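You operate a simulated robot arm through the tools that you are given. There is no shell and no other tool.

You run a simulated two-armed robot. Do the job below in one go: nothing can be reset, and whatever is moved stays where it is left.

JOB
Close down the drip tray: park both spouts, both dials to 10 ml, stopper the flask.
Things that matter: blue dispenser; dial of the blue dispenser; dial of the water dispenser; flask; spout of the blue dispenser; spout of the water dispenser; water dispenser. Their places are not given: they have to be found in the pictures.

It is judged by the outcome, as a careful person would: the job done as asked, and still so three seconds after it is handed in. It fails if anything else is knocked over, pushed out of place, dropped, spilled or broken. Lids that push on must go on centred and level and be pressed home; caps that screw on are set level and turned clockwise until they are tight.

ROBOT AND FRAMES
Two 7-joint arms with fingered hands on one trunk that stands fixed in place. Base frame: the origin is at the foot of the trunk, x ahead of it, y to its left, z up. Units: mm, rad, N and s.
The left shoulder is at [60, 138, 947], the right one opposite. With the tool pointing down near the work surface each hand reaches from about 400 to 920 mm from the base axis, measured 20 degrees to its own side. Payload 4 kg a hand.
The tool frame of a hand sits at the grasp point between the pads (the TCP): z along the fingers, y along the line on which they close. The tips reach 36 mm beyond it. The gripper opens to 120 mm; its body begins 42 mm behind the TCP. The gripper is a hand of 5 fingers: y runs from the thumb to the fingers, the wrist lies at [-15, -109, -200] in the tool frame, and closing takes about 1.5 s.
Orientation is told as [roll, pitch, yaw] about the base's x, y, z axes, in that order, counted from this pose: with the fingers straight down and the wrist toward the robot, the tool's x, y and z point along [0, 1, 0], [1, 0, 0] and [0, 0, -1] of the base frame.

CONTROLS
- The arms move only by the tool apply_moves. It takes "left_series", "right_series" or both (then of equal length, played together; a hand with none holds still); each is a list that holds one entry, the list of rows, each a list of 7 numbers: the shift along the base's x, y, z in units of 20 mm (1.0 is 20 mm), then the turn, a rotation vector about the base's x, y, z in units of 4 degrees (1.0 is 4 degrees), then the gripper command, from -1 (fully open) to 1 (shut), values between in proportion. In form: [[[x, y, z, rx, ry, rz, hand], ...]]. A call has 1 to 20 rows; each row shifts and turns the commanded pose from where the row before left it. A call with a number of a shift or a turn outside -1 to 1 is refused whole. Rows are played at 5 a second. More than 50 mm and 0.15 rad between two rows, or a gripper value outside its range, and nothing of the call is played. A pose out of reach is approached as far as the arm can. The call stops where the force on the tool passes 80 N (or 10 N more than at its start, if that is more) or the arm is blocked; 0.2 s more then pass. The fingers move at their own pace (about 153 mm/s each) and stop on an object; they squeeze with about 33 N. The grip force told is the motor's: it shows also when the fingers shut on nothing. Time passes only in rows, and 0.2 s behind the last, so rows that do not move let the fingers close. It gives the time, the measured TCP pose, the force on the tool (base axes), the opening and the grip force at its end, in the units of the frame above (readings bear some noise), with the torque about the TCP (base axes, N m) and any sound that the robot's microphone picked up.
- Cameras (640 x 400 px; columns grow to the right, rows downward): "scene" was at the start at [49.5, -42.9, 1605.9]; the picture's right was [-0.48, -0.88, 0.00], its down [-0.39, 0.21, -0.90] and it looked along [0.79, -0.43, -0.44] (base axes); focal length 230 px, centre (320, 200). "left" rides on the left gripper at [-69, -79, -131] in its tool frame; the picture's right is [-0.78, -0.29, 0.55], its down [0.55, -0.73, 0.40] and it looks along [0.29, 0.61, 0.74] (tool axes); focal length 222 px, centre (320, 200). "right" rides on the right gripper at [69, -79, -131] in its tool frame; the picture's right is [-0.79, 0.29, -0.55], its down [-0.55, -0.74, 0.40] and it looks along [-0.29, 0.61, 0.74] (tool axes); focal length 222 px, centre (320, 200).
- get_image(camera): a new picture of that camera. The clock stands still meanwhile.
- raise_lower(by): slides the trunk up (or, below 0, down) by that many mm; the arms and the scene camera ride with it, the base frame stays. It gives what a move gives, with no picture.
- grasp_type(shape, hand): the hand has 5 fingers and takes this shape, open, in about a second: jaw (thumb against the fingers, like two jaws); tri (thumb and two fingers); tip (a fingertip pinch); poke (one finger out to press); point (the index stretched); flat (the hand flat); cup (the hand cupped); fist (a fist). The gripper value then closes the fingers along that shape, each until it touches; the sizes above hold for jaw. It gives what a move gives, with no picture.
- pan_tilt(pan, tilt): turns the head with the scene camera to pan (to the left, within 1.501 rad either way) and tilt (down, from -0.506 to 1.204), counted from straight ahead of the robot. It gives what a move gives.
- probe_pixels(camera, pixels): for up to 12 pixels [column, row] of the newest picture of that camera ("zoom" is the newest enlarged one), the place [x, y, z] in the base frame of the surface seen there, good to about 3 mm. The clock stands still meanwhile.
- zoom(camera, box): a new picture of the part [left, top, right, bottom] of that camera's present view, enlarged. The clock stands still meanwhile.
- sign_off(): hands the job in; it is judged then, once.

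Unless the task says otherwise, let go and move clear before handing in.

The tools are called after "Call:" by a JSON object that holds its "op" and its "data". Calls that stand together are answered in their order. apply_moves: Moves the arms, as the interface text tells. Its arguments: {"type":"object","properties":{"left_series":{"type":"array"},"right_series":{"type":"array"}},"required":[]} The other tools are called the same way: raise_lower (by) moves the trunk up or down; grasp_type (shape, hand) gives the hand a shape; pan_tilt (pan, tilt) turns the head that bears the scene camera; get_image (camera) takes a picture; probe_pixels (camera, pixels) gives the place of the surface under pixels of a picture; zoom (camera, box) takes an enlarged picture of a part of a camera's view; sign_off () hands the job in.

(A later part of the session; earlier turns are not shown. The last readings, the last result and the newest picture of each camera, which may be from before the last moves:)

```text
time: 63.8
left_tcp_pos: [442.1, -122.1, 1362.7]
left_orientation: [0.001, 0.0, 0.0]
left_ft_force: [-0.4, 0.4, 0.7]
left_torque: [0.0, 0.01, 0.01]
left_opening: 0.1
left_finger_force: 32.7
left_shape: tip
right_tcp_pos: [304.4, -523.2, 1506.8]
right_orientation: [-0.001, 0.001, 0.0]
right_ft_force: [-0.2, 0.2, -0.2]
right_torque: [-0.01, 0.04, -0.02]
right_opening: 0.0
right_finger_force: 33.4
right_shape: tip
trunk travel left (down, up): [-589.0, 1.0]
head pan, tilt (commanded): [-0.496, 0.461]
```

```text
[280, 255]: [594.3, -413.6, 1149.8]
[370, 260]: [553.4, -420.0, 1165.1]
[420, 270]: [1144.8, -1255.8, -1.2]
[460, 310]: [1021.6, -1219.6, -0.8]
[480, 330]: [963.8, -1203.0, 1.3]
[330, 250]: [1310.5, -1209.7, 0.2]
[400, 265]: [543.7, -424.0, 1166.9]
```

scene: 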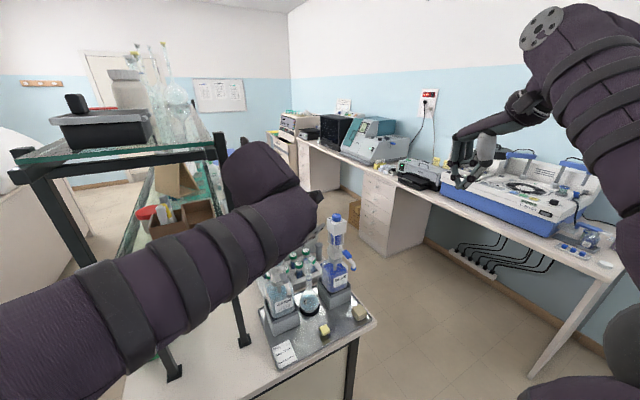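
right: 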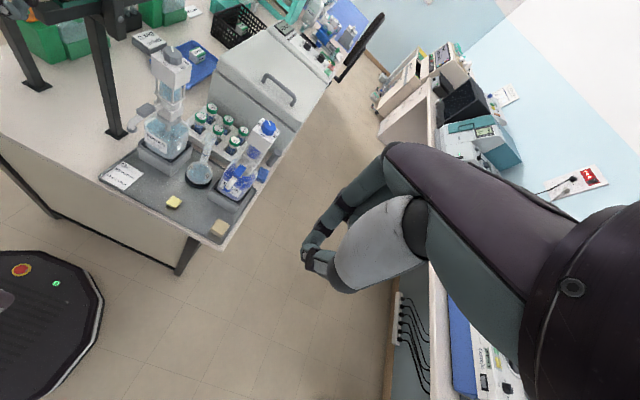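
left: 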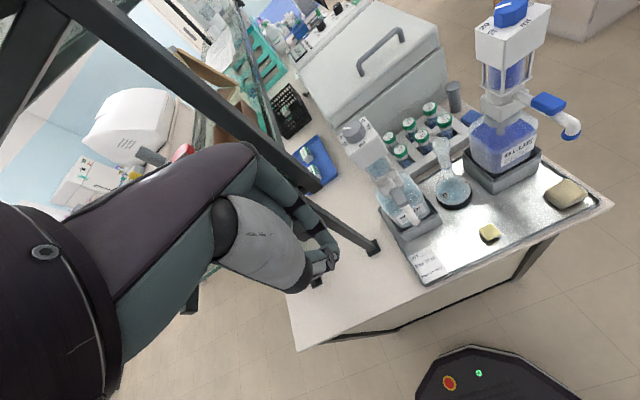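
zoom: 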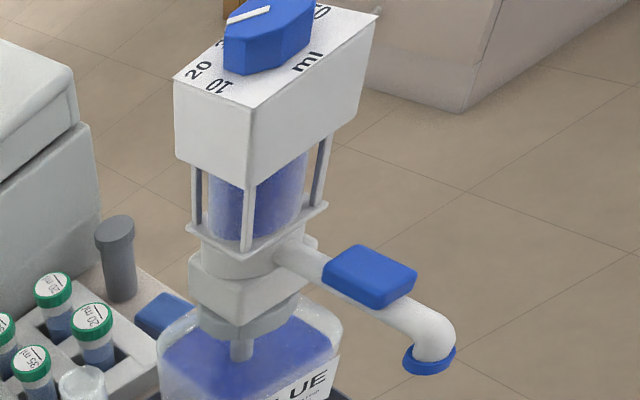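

Probing shows the blue spout is in fact straight to the front (handle at y≈-420); the picture's angle misled me. Both spouts are parked. Next I'll clear the left hand away and bring the right hand, half open, above the water dial.

Call:
{"op": "apply_moves", "data": {"left_series": [[[-0.2, 0.95, 0.8, 0, 0, 0, 1], [-0.2, 0.95, 0.8, 0, 0, 0, 1], [-0.2, 0.95, 0.8, 0, 0, 0, 1], [-0.2, 0.95, 0.8, 0, 0, 0, 1], [-0.2, 0.95, 0.8, 0, 0, 0, 1], [-0.2, 0.95, 0.8, 0, 0, 0, 1], [-0.2, 0.95, 0.8, 0, 0, 0, 1], [-0.2, 0.95, 0.8, 0, 0, 0, 1]]]}}

Call:
{"op": "apply_moves", "data": {"right_series": [[[0.94, 0.97, -0.2, 0, 0, 0, 0], [0.94, 0.97, -0.2, 0, 0, 0, 0], [0.94, 0.97, -0.2, 0, 0, 0, 0], [0.94, 0.97, -0.2, 0, 0, 0, 0], [0.94, 0.97, -0.2, 0, 0, 0, 0], [0.94, 0.97, -0.2, 0, 0, 0, 0], [0.94, 0.97, -0.2, 0, 0, 0, 0], [0.94, 0.97, -0.2, 0, 0, 0, 0], [0.94, 0.97, -0.2, 0, 0, 0, 0], [0.94, 0.97, -0.2, 0, 0, 0, 0], [0.94, 0.97, -0.2, 0, 0, 0, 0], [0.94, 0.97, -0.2, 0, 0, 0, 0], [0.94, 0.97, -0.2, 0, 0, 0, 0], [0.94, 0.97, -0.2, 0, 0, 0, 0], [0.94, 0.97, -0.2, 0, 0, 0, 0], [0.94, 0.97, -0.2, 0, 0, 0, 0], [0.9, 0.97, -0.2, 0, 0, 0, 0], [0, 0, 0, 0, 0, 0, 0]]]}}

Call:
{"op": "get_image", "data": {"camera": "scene"}}

Call:
{"op": "get_image", "data": {"camera": "right"}}

Call:
{"op": "get_image", "data": {"camera": "left"}}

```text
time: 65.6
left_tcp_pos: [409.6, 30.1, 1490.2]
left_orientation: [-0.002, 0.001, -0.002]
left_ft_force: [1.3, -0.5, 0.6]
left_torque: [-0.04, -0.01, 0.02]
left_opening: 0.1
left_finger_force: 33.2
left_shape: tip
right_tcp_pos: [304.0, -523.5, 1507.2]
right_orientation: [-0.002, -0.001, -0.001]
right_ft_force: [-0.1, 0.3, 0.3]
right_torque: [0.0, 0.01, 0.0]
right_opening: 0.0
right_finger_force: 33.2
right_shape: tip
trunk travel left (down, up): [-589.0, 1.0]
head pan, tilt (commanded): [-0.496, 0.461]
```

```text
time: 69.4
left_tcp_pos: [409.2, 29.9, 1490.4]
left_orientation: [0.002, -0.001, 0.001]
left_ft_force: [-0.5, -1.0, 0.1]
left_torque: [0.0, -0.03, 0.03]
left_opening: 0.0
left_finger_force: 33.5
left_shape: tip
right_tcp_pos: [623.6, -193.1, 1437.2]
right_orientation: [-0.001, 0.0, -0.002]
right_ft_force: [-0.6, -0.7, -0.4]
right_torque: [-0.01, -0.02, 0.01]
right_opening: 59.8
right_finger_force: 0.1
right_shape: tip
trunk travel left (down, up): [-589.0, 1.0]
head pan, tilt (commanded): [-0.496, 0.461]
```

```text
taken
```

scene: 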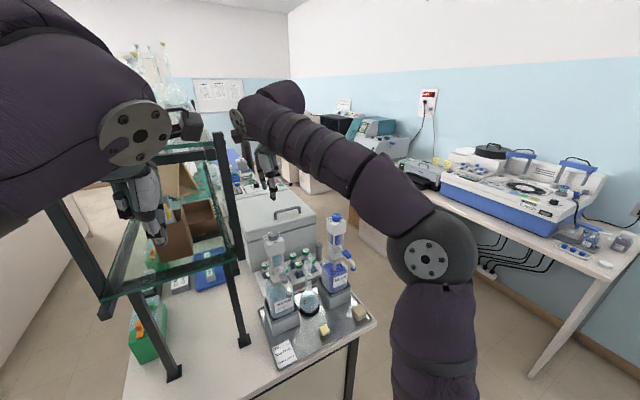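

```text
taken
```

right: 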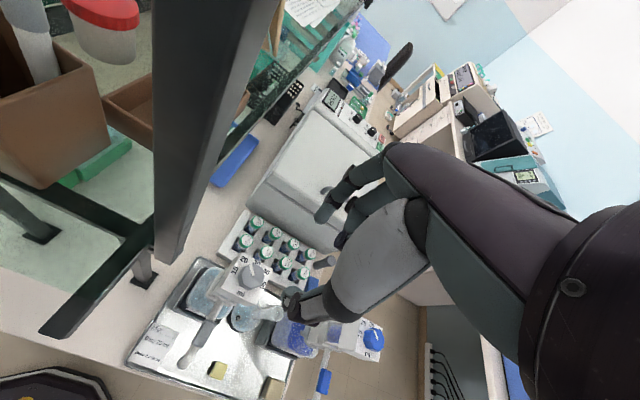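

```text
taken
```

left: 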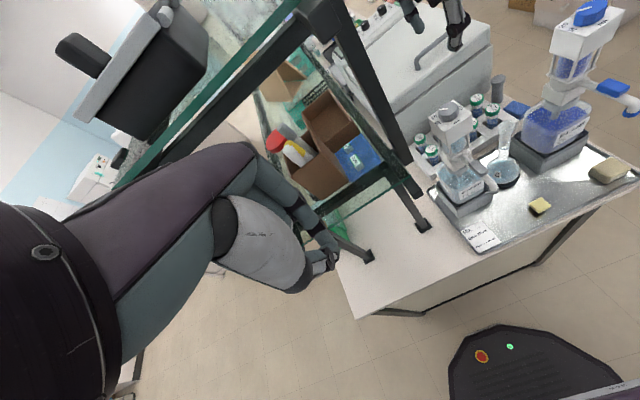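

The right hand is above the water dial, pinch axis along x. I'll descend to just above the knob and check alignment.

Call:
{"op": "apply_moves", "data": {"right_series": [[[0, 0, -0.9, 0, 0, 0, 0], [0, 0, -0.9, 0, 0, 0, 0], [0, 0, -0.9, 0, 0, 0, 0], [0, 0, -0.9, 0, 0, 0, 0], [0, 0, -0.9, 0, 0, 0, 0], [0, 0, -0.6, 0, 0, 0, 0], [0, 0, 0, 0, 0, 0, 0]]]}}

Call:
{"op": "zoom", "data": {"camera": "scene", "box": [240, 190, 320, 260]}}

Call:
{"op": "zoom", "data": {"camera": "left", "box": [400, 50, 520, 150]}}

Call:
{"op": "get_image", "data": {"camera": "right"}}

```text
time: 71.0
left_tcp_pos: [409.2, 30.4, 1491.1]
left_orientation: [0.0, 0.001, -0.001]
left_ft_force: [0.0, 0.1, 0.0]
left_torque: [0.02, -0.03, -0.01]
left_opening: 0.0
left_finger_force: 33.4
left_shape: tip
right_tcp_pos: [623.3, -195.2, 1337.4]
right_orientation: [-0.001, 0.001, -0.002]
right_ft_force: [0.0, -0.2, 0.1]
right_torque: [-0.01, 0.01, 0.03]
right_opening: 59.8
right_finger_force: 0.0
right_shape: tip
trunk travel left (down, up): [-589.0, 1.0]
head pan, tilt (commanded): [-0.496, 0.461]
```

```text
5.71 times, centred on (280, 225) of scene
```

zoom: 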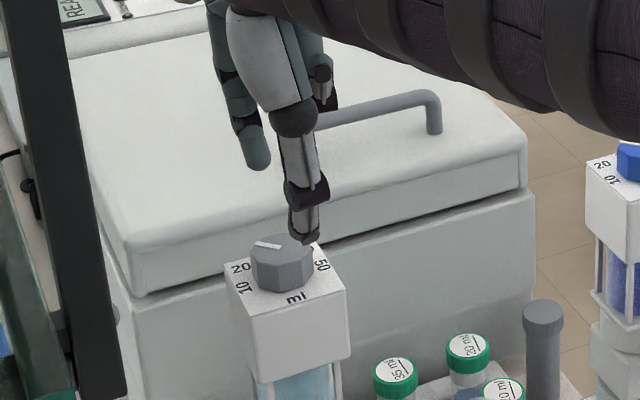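

```text
4.00 times, centred on (460, 100) of left
```

zoom: 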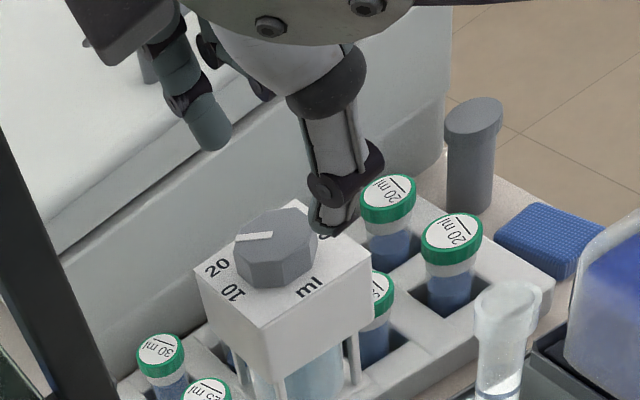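

```text
taken
```

right: 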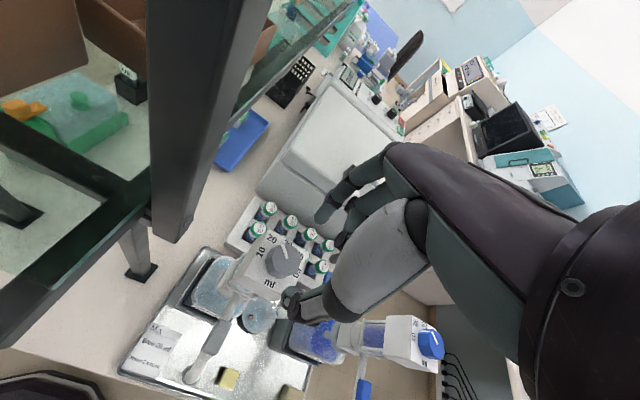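

The thumb tip is at (303,238) and index tip at (257,165) in the enlarged scene view. I'll probe both and the knob.

Call:
{"op": "zoom", "data": {"camera": "scene", "box": [255, 200, 305, 245]}}

Call:
{"op": "probe_pixels", "data": {"camera": "zoom", "pixels": [[305, 270], [290, 240], [305, 220], [235, 120], [225, 90], [245, 140], [285, 310], [265, 290], [270, 330], [310, 310], [285, 275], [320, 290]]}}

```text
8.89 times, centred on (280, 222) of scene
```

zoom: 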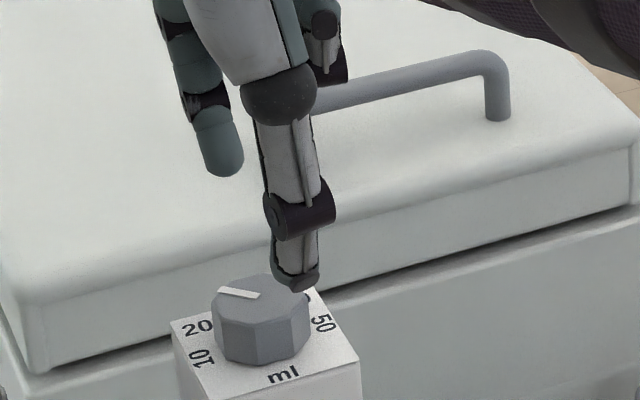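

```text
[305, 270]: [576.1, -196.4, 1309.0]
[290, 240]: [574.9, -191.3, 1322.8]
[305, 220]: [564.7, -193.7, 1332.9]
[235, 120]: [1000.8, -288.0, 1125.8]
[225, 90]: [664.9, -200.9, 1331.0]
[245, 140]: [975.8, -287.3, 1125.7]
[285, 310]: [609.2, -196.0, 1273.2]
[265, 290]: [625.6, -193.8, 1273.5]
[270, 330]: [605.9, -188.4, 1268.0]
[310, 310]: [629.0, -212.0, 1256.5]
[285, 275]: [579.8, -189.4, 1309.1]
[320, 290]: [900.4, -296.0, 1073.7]
```

Thumb and index straddle the knob well (inner faces at about x=593 and 653, knob centre 622). I'll lower until the tips are just above the plate and check before closing.

Call:
{"op": "apply_moves", "data": {"right_series": [[[0, 0.05, -0.7, 0, 0, 0, 0], [0, 0.05, -0.7, 0, 0, 0, 0], [0, 0, -0.5, 0, 0, 0, 0], [0, 0, 0, 0, 0, 0, 0]]]}}

Call:
{"op": "zoom", "data": {"camera": "scene", "box": [255, 200, 305, 245]}}

Call:
{"op": "zoom", "data": {"camera": "left", "box": [415, 70, 485, 130]}}

Call:
{"op": "zoom", "data": {"camera": "right", "box": [220, 200, 360, 320]}}

```text
time: 72.0
left_tcp_pos: [409.4, 30.6, 1489.5]
left_orientation: [0.0, 0.002, 0.0]
left_ft_force: [0.0, 0.4, -0.3]
left_torque: [-0.02, 0.0, 0.0]
left_opening: 0.0
left_finger_force: 32.8
left_shape: tip
right_tcp_pos: [623.6, -191.5, 1298.0]
right_orientation: [0.0, 0.0, -0.003]
right_ft_force: [-0.6, 0.6, 0.1]
right_torque: [-0.03, -0.04, 0.0]
right_opening: 59.8
right_finger_force: 0.0
right_shape: tip
trunk travel left (down, up): [-589.0, 1.0]
head pan, tilt (commanded): [-0.496, 0.461]
```

```text
8.89 times, centred on (280, 222) of scene
```

zoom: 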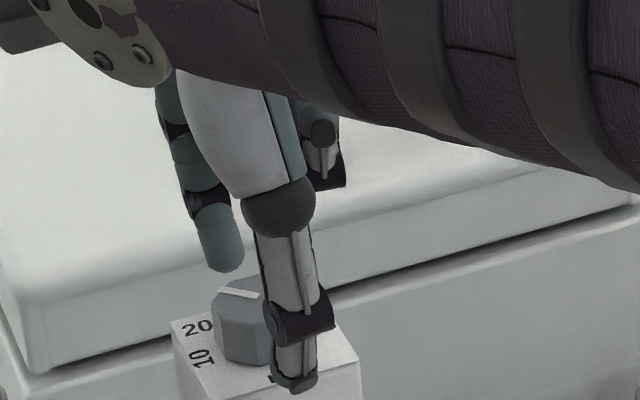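

```text
6.67 times, centred on (450, 100) of left
```

zoom: 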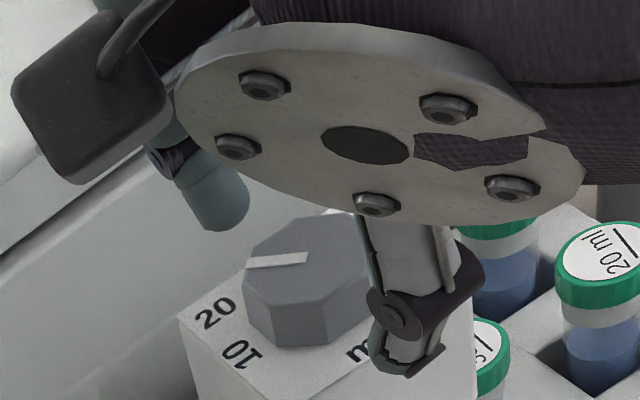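

```text
3.33 times, centred on (290, 260) of right
```

zoom: 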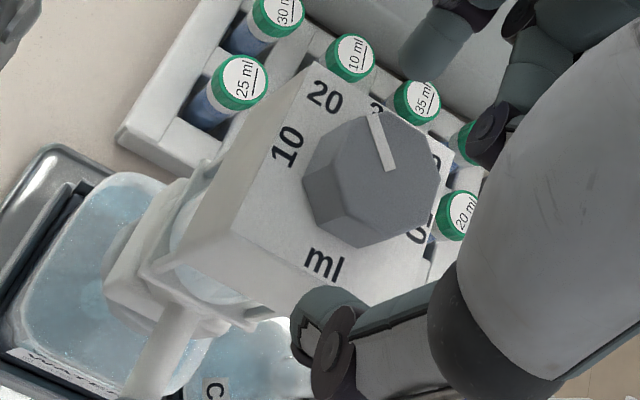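

Tips are level with the knob (z≈1263, plate at 1256). I'll close the pinch on the knob.

Call:
{"op": "apply_moves", "data": {"right_series": [[[0, 0, 0, 0, 0, 0, 0.3], [0, 0, 0, 0, 0, 0, 0.5], [0, 0, 0, 0, 0, 0, 1], [0, 0, 0, 0, 0, 0, 1], [0, 0, 0, 0, 0, 0, 1], [0, 0, 0, 0, 0, 0, 1]]]}}

Call:
{"op": "zoom", "data": {"camera": "scene", "box": [255, 200, 305, 245]}}

Call:
{"op": "zoom", "data": {"camera": "right", "box": [220, 200, 360, 320]}}

Call:
{"op": "zoom", "data": {"camera": "left", "box": [415, 70, 485, 130]}}

```text
time: 73.4
left_tcp_pos: [409.2, 30.3, 1490.1]
left_orientation: [0.0, 0.0, -0.001]
left_ft_force: [-0.4, 0.8, 0.2]
left_torque: [0.02, -0.02, 0.0]
left_opening: 0.2
left_finger_force: 33.3
left_shape: tip
right_tcp_pos: [621.2, -191.9, 1297.5]
right_orientation: [0.0, 0.001, -0.001]
right_ft_force: [-0.7, -0.6, -0.1]
right_torque: [-0.01, 0.02, 0.0]
right_opening: 24.0
right_finger_force: 33.3
right_shape: tip
trunk travel left (down, up): [-589.0, 1.0]
head pan, tilt (commanded): [-0.496, 0.461]
```

```text
8.89 times, centred on (280, 222) of scene
```

zoom: 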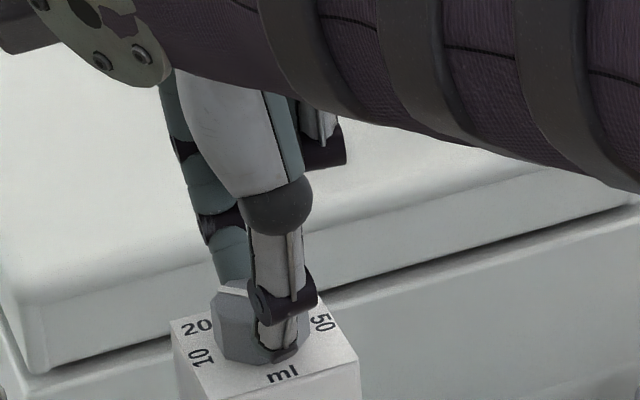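

```text
3.33 times, centred on (290, 260) of right
```

zoom: 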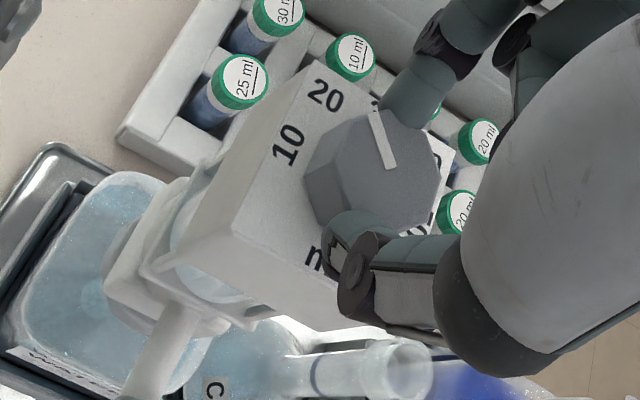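

```text
6.67 times, centred on (450, 100) of left
```

zoom: 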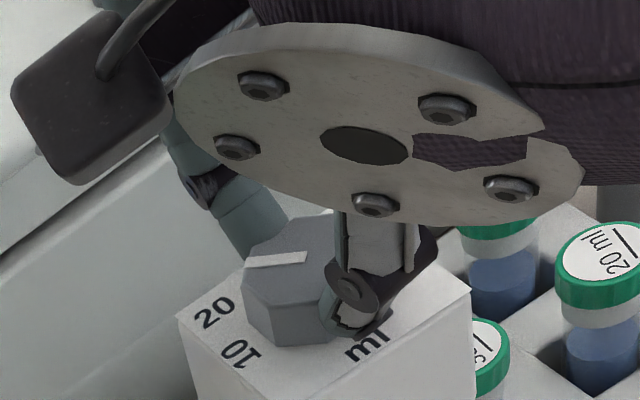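

The pinch holds the knob (opening 24 mm). I'll turn counterclockwise by 15° first and check that the knob follows and the dispenser stays steady.

Call:
{"op": "apply_moves", "data": {"right_series": [[[0, 0, 0, 0, 0, 0.75, 1], [0, 0, 0, 0, 0, 0.75, 1], [0, 0, 0, 0, 0, 0.75, 1], [0, 0, 0, 0, 0, 0.75, 1], [0, 0, 0, 0, 0, 0.75, 1]]]}}

Call:
{"op": "zoom", "data": {"camera": "scene", "box": [255, 200, 305, 245]}}

Call:
{"op": "zoom", "data": {"camera": "right", "box": [220, 200, 360, 320]}}

Call:
{"op": "zoom", "data": {"camera": "left", "box": [415, 70, 485, 130]}}

```text
time: 74.6
left_tcp_pos: [409.1, 30.6, 1491.0]
left_orientation: [0.0, 0.0, -0.001]
left_ft_force: [0.4, -0.1, -0.3]
left_torque: [-0.01, 0.0, -0.02]
left_opening: 0.0
left_finger_force: 33.5
left_shape: tip
right_tcp_pos: [622.2, -192.9, 1298.3]
right_orientation: [-0.001, 0.001, 0.262]
right_ft_force: [-1.6, 1.5, -0.1]
right_torque: [0.01, 0.05, 0.0]
right_opening: 24.3
right_finger_force: 33.6
right_shape: tip
trunk travel left (down, up): [-589.0, 1.0]
head pan, tilt (commanded): [-0.496, 0.461]
```

```text
8.89 times, centred on (280, 222) of scene
```

zoom: 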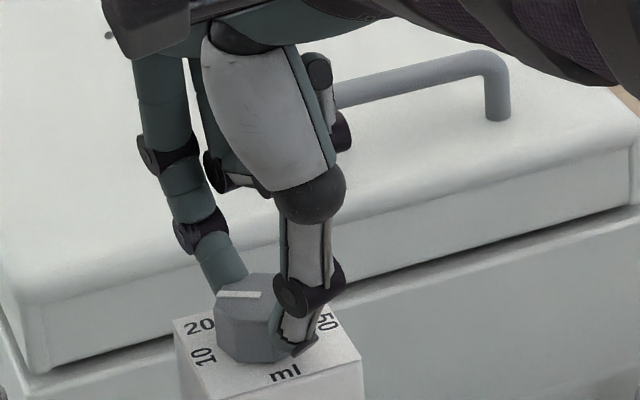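

```text
3.33 times, centred on (290, 260) of right
```

zoom: 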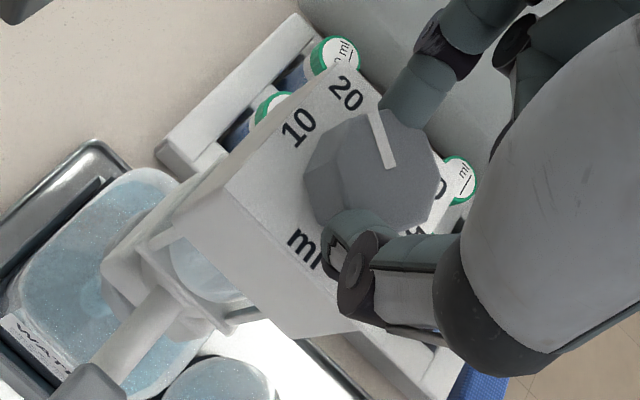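

```text
6.67 times, centred on (450, 100) of left
```

zoom: 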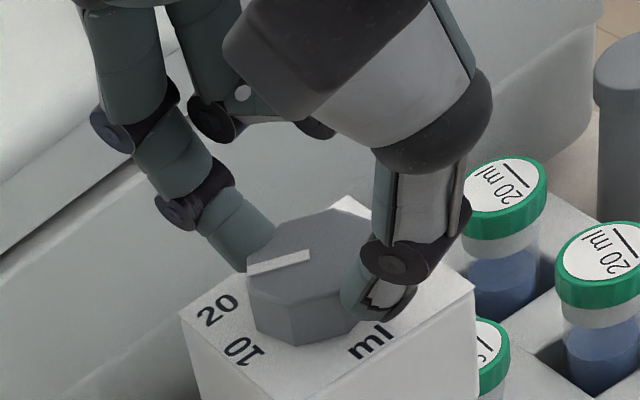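

The knob follows the fingers and the head stays steady. I'll turn the remaining 30°.

Call:
{"op": "apply_moves", "data": {"right_series": [[[0, 0, 0, 0, 0, 0.75, 1], [0, 0, 0, 0, 0, 0.75, 1], [0, 0, 0, 0, 0, 0.75, 1], [0, 0, 0, 0, 0, 0.75, 1], [0, 0, 0, 0, 0, 0.75, 1], [0, 0, 0, 0, 0, 0.75, 1], [0, 0, 0, 0, 0, 0.75, 1], [0, 0, 0, 0, 0, 0.75, 1], [0, 0, 0, 0, 0, 0.75, 1], [0, 0, 0, 0, 0, 0.75, 1], [0, 0, 0, 0, 0, 0, 1]]]}}

Call:
{"op": "zoom", "data": {"camera": "scene", "box": [255, 200, 305, 245]}}

Call:
{"op": "zoom", "data": {"camera": "right", "box": [220, 200, 360, 320]}}

Call:
{"op": "zoom", "data": {"camera": "left", "box": [415, 70, 485, 130]}}

```text
time: 77.0
left_tcp_pos: [409.1, 30.2, 1489.3]
left_orientation: [0.0, 0.0, -0.001]
left_ft_force: [0.0, 0.2, 0.1]
left_torque: [-0.02, -0.01, 0.0]
left_opening: 0.0
left_finger_force: 32.8
left_shape: tip
right_tcp_pos: [622.3, -193.1, 1297.8]
right_orientation: [-0.001, 0.001, 0.787]
right_ft_force: [-1.8, -1.1, -0.2]
right_torque: [-0.05, 0.01, -0.03]
right_opening: 24.0
right_finger_force: 32.8
right_shape: tip
trunk travel left (down, up): [-589.0, 1.0]
head pan, tilt (commanded): [-0.496, 0.461]
```

```text
8.89 times, centred on (280, 222) of scene
```

zoom: 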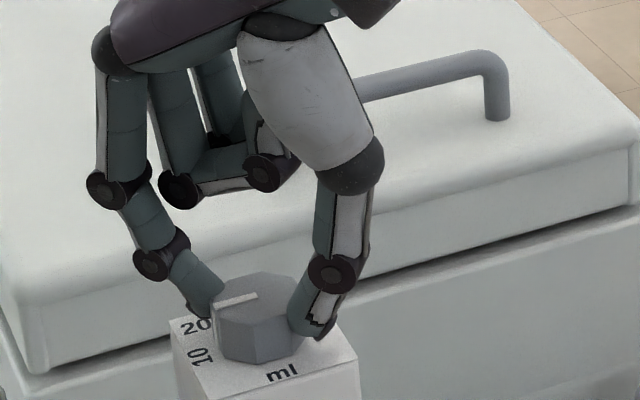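

```text
3.33 times, centred on (290, 260) of right
```

zoom: 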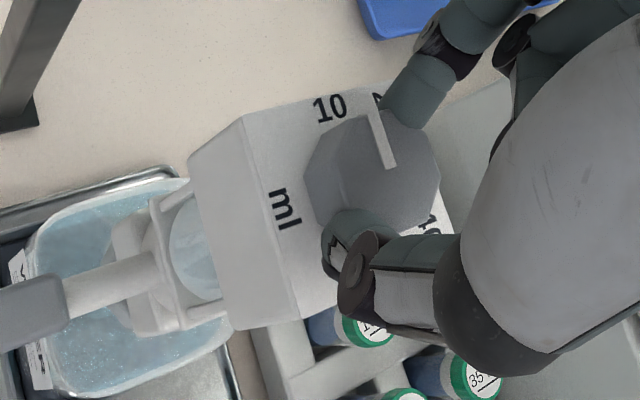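

```text
6.67 times, centred on (450, 100) of left
```

zoom: 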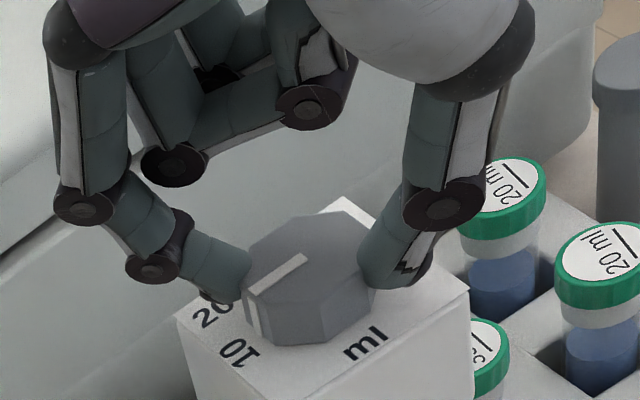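

The pointer is now near the 10 mark. I'll let go, rise straight up and look down on the dial to judge it exactly.

Call:
{"op": "apply_moves", "data": {"right_series": [[[0, 0, 0, 0, 0, 0, 0.5], [0, 0, 0, 0, 0, 0, 0.2], [0, 0, 0, 0, 0, 0, 0], [0, 0, 0, 0, 0, 0, 0], [0, 0, 0.5, 0, 0, 0, 0], [0, 0, 1, 0, 0, 0, 0], [0, 0, 1, 0, 0, 0, 0], [0, 0, 1, 0, 0, 0, 0], [0, 0, 1, 0, 0, 0, 0], [0, 0, 1, 0, 0, 0, 0], [0, 0, 0, 0, 0, 0, 0]]]}}

Call:
{"op": "get_image", "data": {"camera": "right"}}

Call:
{"op": "zoom", "data": {"camera": "scene", "box": [255, 210, 295, 245]}}

Call:
{"op": "zoom", "data": {"camera": "left", "box": [425, 85, 485, 135]}}

```text
time: 79.4
left_tcp_pos: [409.5, 30.7, 1489.6]
left_orientation: [0.0, -0.001, -0.001]
left_ft_force: [-0.5, 0.2, -0.2]
left_torque: [0.01, -0.03, -0.01]
left_opening: 0.0
left_finger_force: 33.2
left_shape: tip
right_tcp_pos: [621.9, -193.4, 1409.7]
right_orientation: [0.0, -0.001, 0.785]
right_ft_force: [1.0, -0.5, 0.6]
right_torque: [0.03, -0.03, 0.01]
right_opening: 60.0
right_finger_force: 0.1
right_shape: tip
trunk travel left (down, up): [-589.0, 1.0]
head pan, tilt (commanded): [-0.496, 0.461]
```

```text
taken
```

right: 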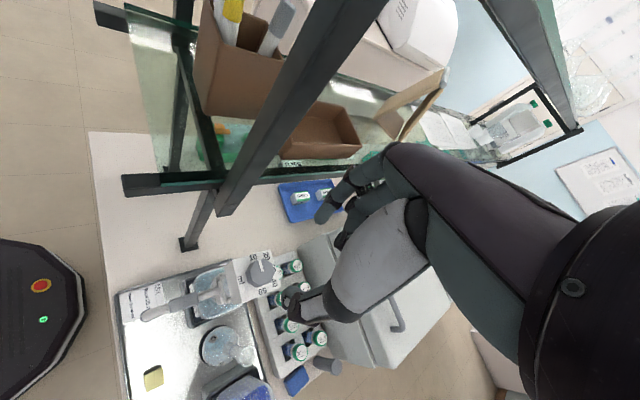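

```text
11.43 times, centred on (275, 228) of scene
```

zoom: 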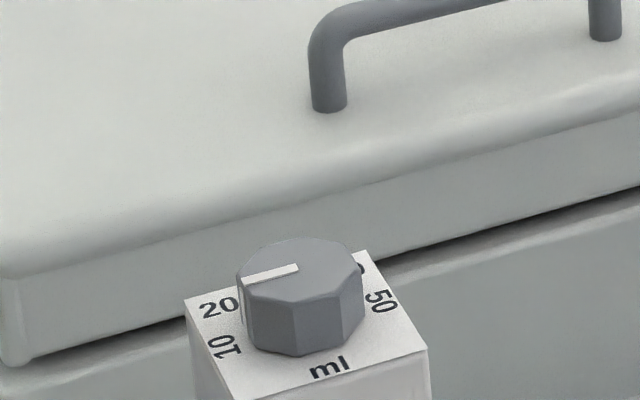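

```text
8.00 times, centred on (455, 110) of left
```

zoom: 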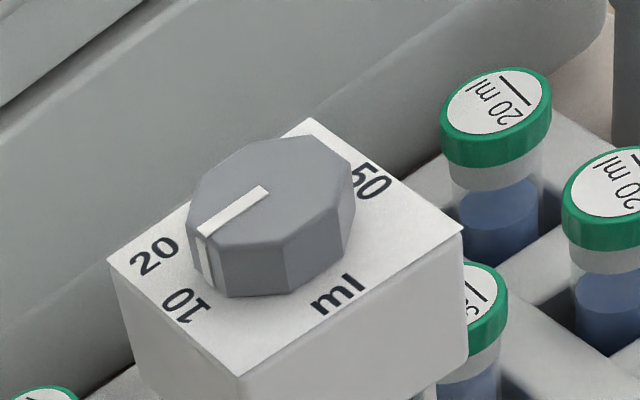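

From this side the pointer looks 4–7° short of the 10 mark. I'll zoom the right camera on the dial to measure from above.

Call:
{"op": "zoom", "data": {"camera": "right", "box": [220, 240, 300, 310]}}

Call:
{"op": "probe_pixels", "data": {"camera": "zoom", "pixels": [[320, 200], [260, 100], [420, 120], [190, 260]]}}

```text
5.71 times, centred on (260, 275) of right
```

zoom: 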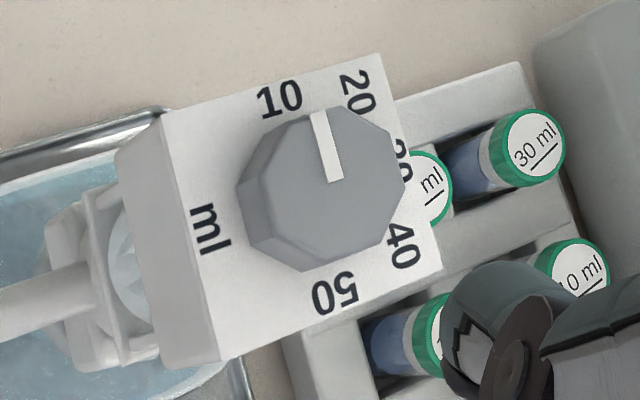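

```text
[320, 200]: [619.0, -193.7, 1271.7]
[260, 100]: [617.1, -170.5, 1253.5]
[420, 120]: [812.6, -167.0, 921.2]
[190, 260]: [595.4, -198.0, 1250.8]
```

The pointer's line lies along 90° just as the "10" label does in this view, so the water dial is at 10. Now I'll move over the blue dial, turning back to yaw 0.

Call:
{"op": "apply_moves", "data": {"right_series": [[[0, -0.9375, 0, 0, 0, -0.9375, 0], [0, -0.9375, 0, 0, 0, -0.9375, 0], [0, -0.9375, 0, 0, 0, -0.9375, 0], [0, -0.9375, 0, 0, 0, -0.9375, 0], [0, -0.9375, 0, 0, 0, -0.9375, 0], [0, -0.9375, 0, 0, 0, -0.9375, 0], [0, -0.9375, 0, 0, 0, -0.9375, 0], [0, -0.9375, 0, 0, 0, -0.9375, 0], [0, -0.9375, 0, 0, 0, -0.9375, 0], [0, -0.9375, 0, 0, 0, -0.9375, 0], [0, -0.9375, 0, 0, 0, -0.9375, 0], [0, -0.9375, 0, 0, 0, -0.9375, 0], [0, 0, 0, 0, 0, 0, 0]]]}}

Call:
{"op": "get_image", "data": {"camera": "right"}}

Call:
{"op": "zoom", "data": {"camera": "scene", "box": [310, 180, 360, 225]}}

Call:
{"op": "zoom", "data": {"camera": "left", "box": [540, 0, 640, 80]}}

```text
time: 82.2
left_tcp_pos: [408.7, 30.4, 1491.1]
left_orientation: [0.001, -0.001, 0.0]
left_ft_force: [-0.8, -0.5, -0.2]
left_torque: [0.04, 0.02, -0.01]
left_opening: 0.0
left_finger_force: 32.6
left_shape: tip
right_tcp_pos: [622.8, -419.3, 1408.2]
right_orientation: [0.001, -0.001, -0.001]
right_ft_force: [0.8, 0.6, -0.6]
right_torque: [0.0, 0.02, 0.01]
right_opening: 59.7
right_finger_force: 0.1
right_shape: tip
trunk travel left (down, up): [-589.0, 1.0]
head pan, tilt (commanded): [-0.496, 0.461]
```

```text
taken
```

right: 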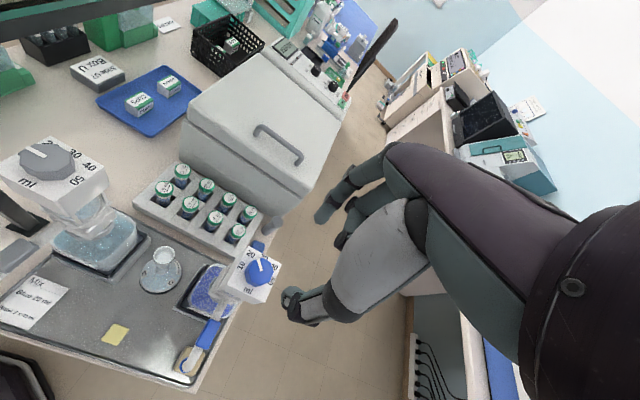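

```text
8.89 times, centred on (335, 202) of scene
```

zoom: 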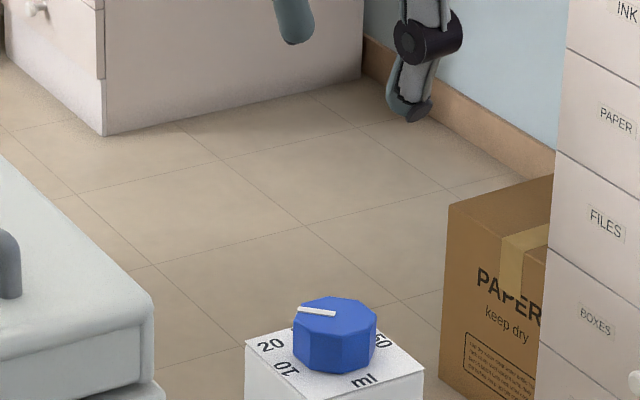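

```text
5.00 times, centred on (590, 40) of left
```

zoom: 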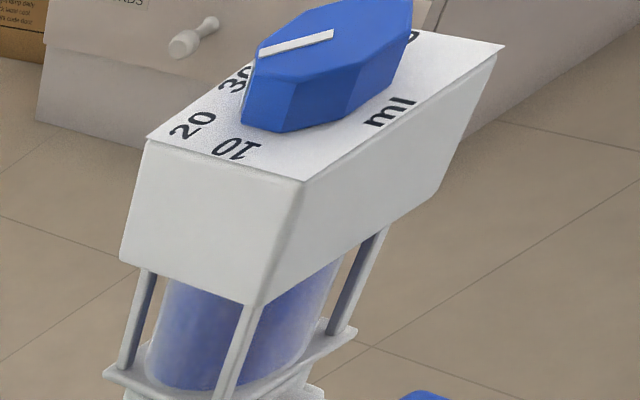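

The right view now shows the water dial at (48,160), the flask mouth at (165,255) and the blue dial at (260,268). I'll zoom on each.

Call:
{"op": "zoom", "data": {"camera": "right", "box": [0, 125, 110, 210]}}

Call:
{"op": "zoom", "data": {"camera": "right", "box": [130, 235, 210, 305]}}

Call:
{"op": "probe_pixels", "data": {"camera": "zoom", "pixels": [[290, 90], [235, 85], [340, 95], [290, 125], [290, 70], [260, 120]]}}

Call:
{"op": "zoom", "data": {"camera": "right", "box": [220, 235, 300, 305]}}

Call:
{"op": "probe_pixels", "data": {"camera": "zoom", "pixels": [[320, 200], [180, 150], [260, 80], [440, 190], [350, 330], [230, 310], [300, 120], [340, 160]]}}

```text
4.71 times, centred on (55, 168) of right
```

zoom: 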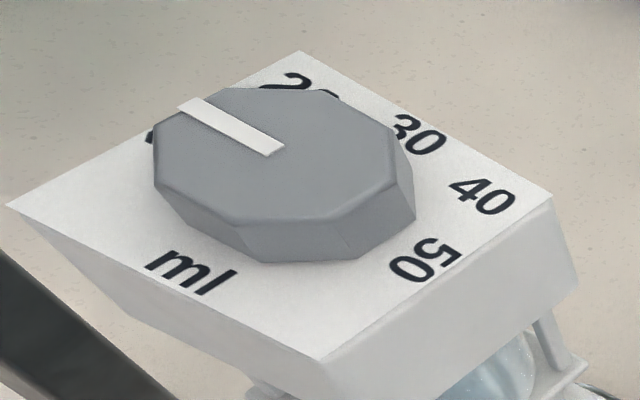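

```text
5.71 times, centred on (170, 270) of right
```

zoom: 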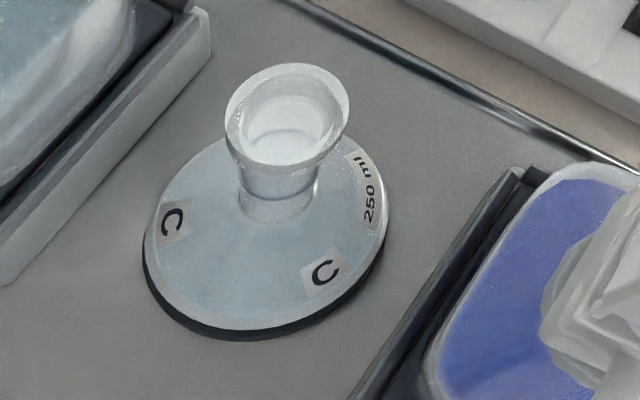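

```text
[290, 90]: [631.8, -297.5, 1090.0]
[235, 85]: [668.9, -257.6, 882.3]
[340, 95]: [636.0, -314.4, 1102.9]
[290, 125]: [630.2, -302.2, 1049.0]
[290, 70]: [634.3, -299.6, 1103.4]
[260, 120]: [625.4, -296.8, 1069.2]
```

```text
5.71 times, centred on (260, 270) of right
```

zoom: 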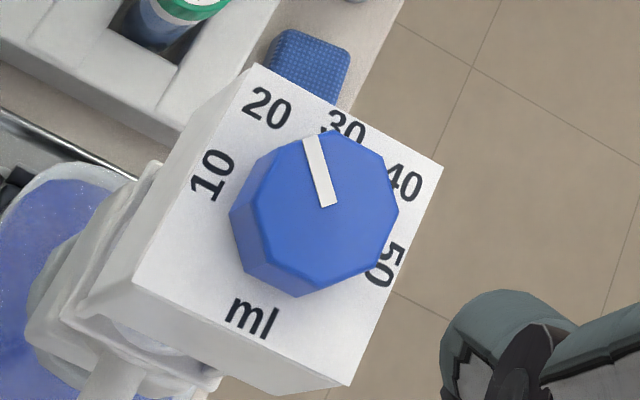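

```text
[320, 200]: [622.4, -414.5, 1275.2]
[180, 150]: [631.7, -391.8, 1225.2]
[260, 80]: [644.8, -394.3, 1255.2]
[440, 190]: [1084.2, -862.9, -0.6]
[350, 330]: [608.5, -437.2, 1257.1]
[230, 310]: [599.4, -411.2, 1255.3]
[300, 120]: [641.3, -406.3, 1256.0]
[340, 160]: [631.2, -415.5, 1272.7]
```

Both views agree: the blue plate is centred at about (622,-416.5), still at 20. I'll shift 3 mm and descend to the blue knob.

Call:
{"op": "apply_moves", "data": {"right_series": [[[-0.03, 0.14, -0.5, 0, 0, 0, 0], [0, 0, -1, 0, 0, 0, 0], [0, 0, -1, 0, 0, 0, 0], [0, 0, -1, 0, 0, 0, 0], [0, 0, -0.8, 0, 0, 0, 0], [0, 0, -0.7, 0, 0, 0, 0], [0, 0, -0.5, 0, 0, 0, 0], [0, 0, 0, 0, 0, 0, 0]]]}}

Call:
{"op": "zoom", "data": {"camera": "scene", "box": [310, 190, 360, 235]}}

Call:
{"op": "zoom", "data": {"camera": "right", "box": [220, 200, 360, 320]}}

Call:
{"op": "zoom", "data": {"camera": "left", "box": [540, 0, 640, 80]}}

```text
time: 84.0
left_tcp_pos: [410.1, 29.8, 1490.5]
left_orientation: [0.0, 0.0, 0.0]
left_ft_force: [0.4, -0.5, -0.1]
left_torque: [0.0, -0.01, 0.01]
left_opening: 0.0
left_finger_force: 33.7
left_shape: tip
right_tcp_pos: [623.7, -415.9, 1298.9]
right_orientation: [0.001, 0.001, -0.002]
right_ft_force: [-0.5, -0.3, 0.7]
right_torque: [-0.04, 0.02, 0.02]
right_opening: 59.9
right_finger_force: 0.0
right_shape: tip
trunk travel left (down, up): [-589.0, 1.0]
head pan, tilt (commanded): [-0.496, 0.461]
```

```text
8.89 times, centred on (335, 212) of scene
```

zoom: 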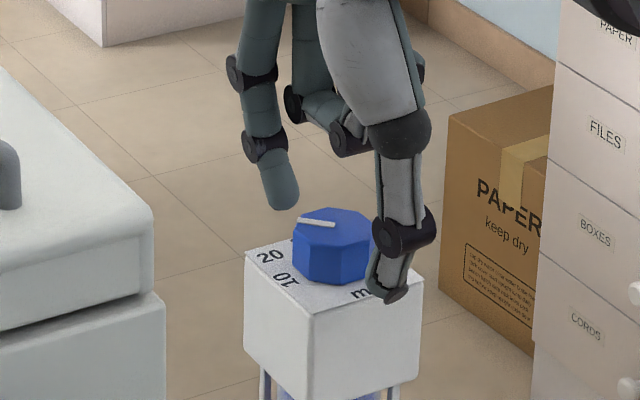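

```text
3.33 times, centred on (290, 260) of right
```

zoom: 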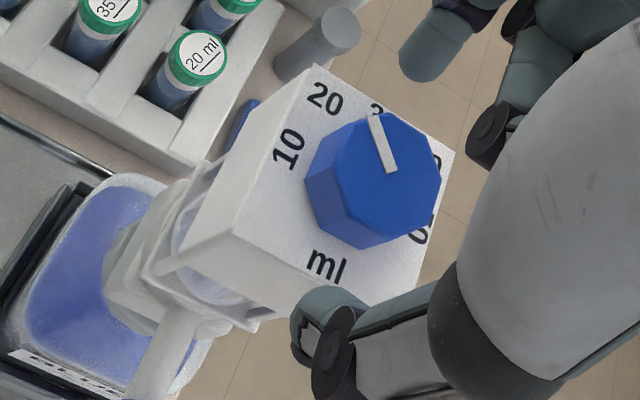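

```text
5.00 times, centred on (590, 40) of left
```

zoom: 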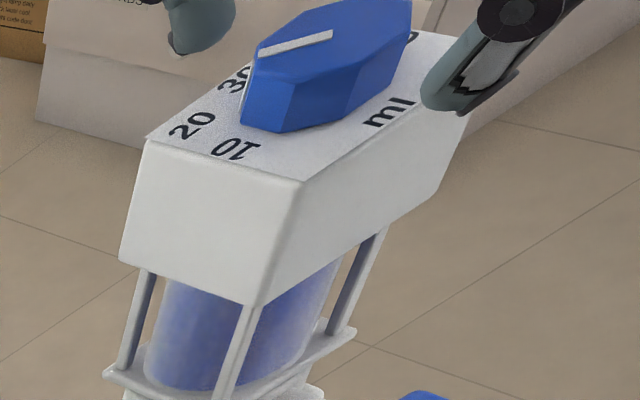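

The geometry matches the water dial's view. I'll close on the blue knob and turn it 45° counterclockwise.

Call:
{"op": "apply_moves", "data": {"right_series": [[[0, 0, 0, 0, 0, 0, 0.3], [0, 0, 0, 0, 0, 0, 0.5], [0, 0, 0, 0, 0, 0, 1], [0, 0, 0, 0, 0, 0, 1], [0, 0, 0, 0, 0, 0, 1], [0, 0, 0, 0, 0, 0, 1]]]}}

Call:
{"op": "zoom", "data": {"camera": "scene", "box": [310, 190, 360, 235]}}

Call:
{"op": "zoom", "data": {"camera": "right", "box": [220, 200, 360, 320]}}

```text
time: 85.4
left_tcp_pos: [409.2, 30.1, 1489.9]
left_orientation: [-0.001, 0.001, 0.002]
left_ft_force: [-1.1, 0.2, -0.1]
left_torque: [0.04, -0.01, -0.01]
left_opening: 0.2
left_finger_force: 33.4
left_shape: tip
right_tcp_pos: [623.5, -416.1, 1298.5]
right_orientation: [-0.002, -0.001, 0.0]
right_ft_force: [-1.2, -0.4, 0.2]
right_torque: [0.03, 0.01, 0.01]
right_opening: 24.2
right_finger_force: 32.6
right_shape: tip
trunk travel left (down, up): [-589.0, 1.0]
head pan, tilt (commanded): [-0.496, 0.461]
```

```text
8.89 times, centred on (335, 212) of scene
```

zoom: 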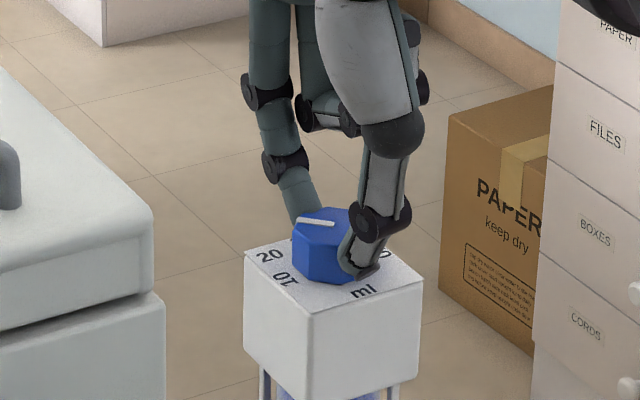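

```text
3.33 times, centred on (290, 260) of right
```

zoom: 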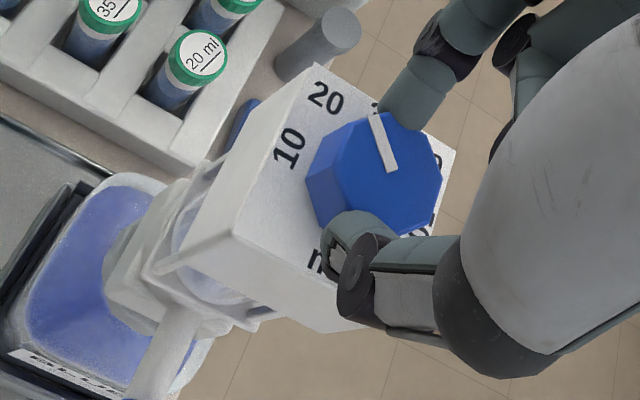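

The grip on the blue knob is centred (opening 24 mm, same as before). I'll turn it 45° counterclockwise in small steps.

Call:
{"op": "apply_moves", "data": {"right_series": [[[0, 0, 0, 0, 0, 0.75, 1], [0, 0, 0, 0, 0, 0.75, 1], [0, 0, 0, 0, 0, 0.75, 1], [0, 0, 0, 0, 0, 0.75, 1], [0, 0, 0, 0, 0, 0.75, 1], [0, 0, 0, 0, 0, 0.75, 1], [0, 0, 0, 0, 0, 0.75, 1], [0, 0, 0, 0, 0, 0.75, 1], [0, 0, 0, 0, 0, 0.75, 1], [0, 0, 0, 0, 0, 0.75, 1], [0, 0, 0, 0, 0, 0.75, 1], [0, 0, 0, 0, 0, 0.75, 1], [0, 0, 0, 0, 0, 0.75, 1], [0, 0, 0, 0, 0, 0.75, 1], [0, 0, 0, 0, 0, 0.75, 1], [0, 0, 0, 0, 0, 0, 1]]]}}

Call:
{"op": "zoom", "data": {"camera": "scene", "box": [310, 190, 360, 235]}}

Call:
{"op": "zoom", "data": {"camera": "right", "box": [220, 200, 360, 320]}}

```text
time: 88.8
left_tcp_pos: [409.4, 29.9, 1491.2]
left_orientation: [0.0, 0.0, 0.0]
left_ft_force: [0.1, 0.0, -0.9]
left_torque: [0.0, -0.02, 0.01]
left_opening: 0.0
left_finger_force: 33.6
left_shape: tip
right_tcp_pos: [622.2, -414.3, 1298.8]
right_orientation: [-0.001, 0.0, 0.786]
right_ft_force: [-0.3, -0.7, -0.9]
right_torque: [-0.04, 0.06, 0.0]
right_opening: 24.4
right_finger_force: 33.2
right_shape: tip
trunk travel left (down, up): [-589.0, 1.0]
head pan, tilt (commanded): [-0.496, 0.461]
```

```text
8.89 times, centred on (335, 212) of scene
```

zoom: 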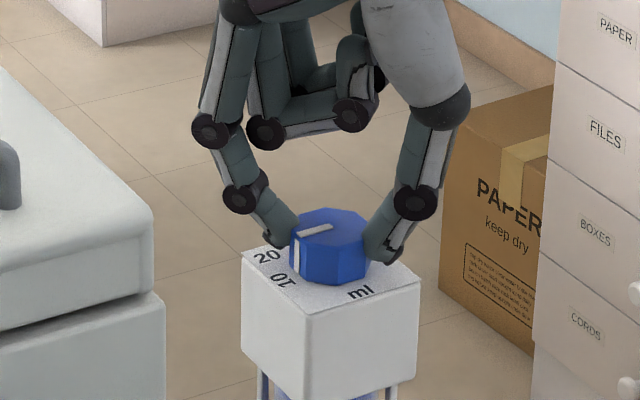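

```text
3.33 times, centred on (290, 260) of right
```

zoom: 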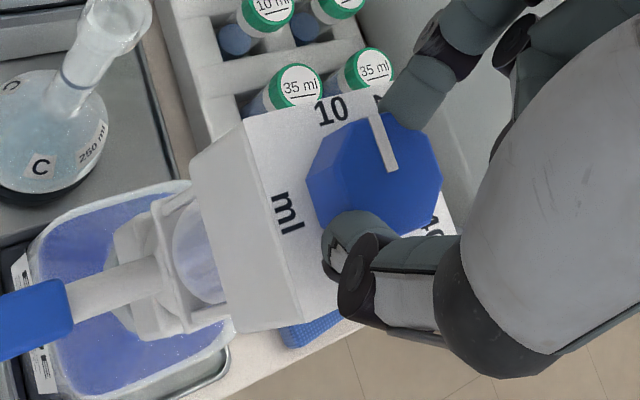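

The blue knob has turned with the fingers. I'll let go, rise straight up and verify from above.

Call:
{"op": "apply_moves", "data": {"right_series": [[[0, 0, 0, 0, 0, 0, 0.5], [0, 0, 0, 0, 0, 0, 0.2], [0, 0, 0, 0, 0, 0, 0], [0, 0, 0, 0, 0, 0, 0], [0, 0, 0.5, 0, 0, 0, 0], [0, 0, 1, 0, 0, 0, 0], [0, 0, 1, 0, 0, 0, 0], [0, 0, 1, 0, 0, 0, 0], [0, 0, 1, 0, 0, 0, 0], [0, 0, 1, 0, 0, 0, 0], [0, 0, 0, 0, 0, 0, 0]]]}}

Call:
{"op": "get_image", "data": {"camera": "right"}}

Call:
{"op": "zoom", "data": {"camera": "right", "box": [220, 240, 300, 310]}}

Call:
{"op": "zoom", "data": {"camera": "scene", "box": [310, 190, 360, 235]}}

Call:
{"op": "zoom", "data": {"camera": "left", "box": [540, 0, 640, 80]}}

```text
time: 91.2
left_tcp_pos: [410.0, 30.6, 1489.6]
left_orientation: [0.0, -0.001, -0.001]
left_ft_force: [0.4, 0.2, 1.2]
left_torque: [0.01, -0.01, -0.02]
left_opening: 0.0
left_finger_force: 33.0
left_shape: tip
right_tcp_pos: [621.3, -409.2, 1379.7]
right_orientation: [0.014, 0.015, 0.797]
right_ft_force: [-0.1, 0.7, 0.8]
right_torque: [-0.03, -0.01, 0.0]
right_opening: 59.9
right_finger_force: 0.1
right_shape: tip
right hand out of reach, approached as far as the arm can: row 9, 10
trunk travel left (down, up): [-589.0, 1.0]
head pan, tilt (commanded): [-0.496, 0.461]
```

```text
taken
```

right: 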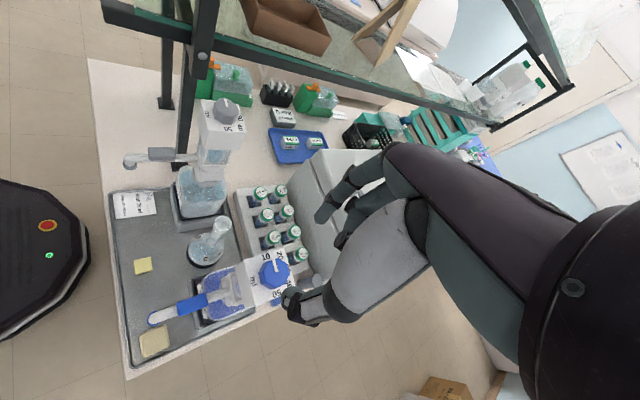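

```text
5.71 times, centred on (260, 275) of right
```

zoom: 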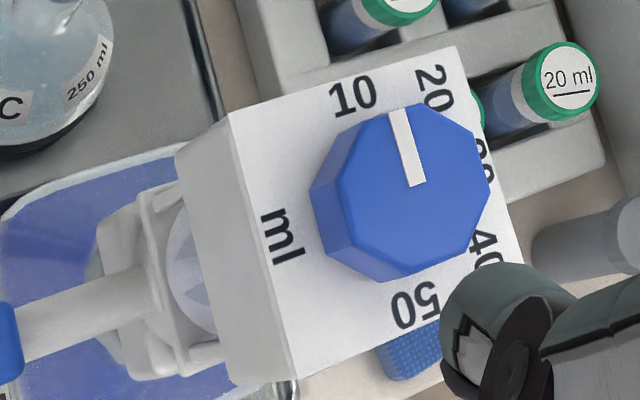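

```text
8.89 times, centred on (335, 212) of scene
```

zoom: 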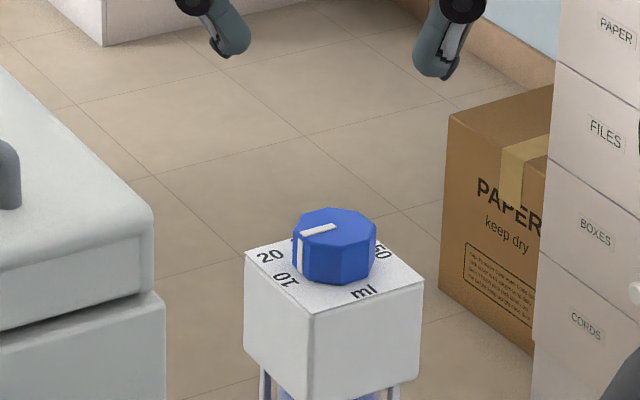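

```text
5.00 times, centred on (590, 40) of left
```

zoom: 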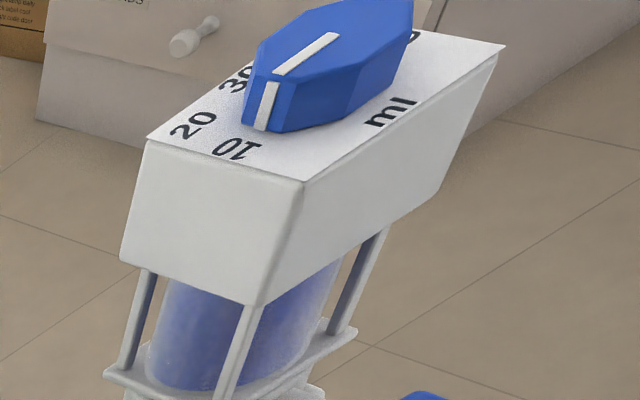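

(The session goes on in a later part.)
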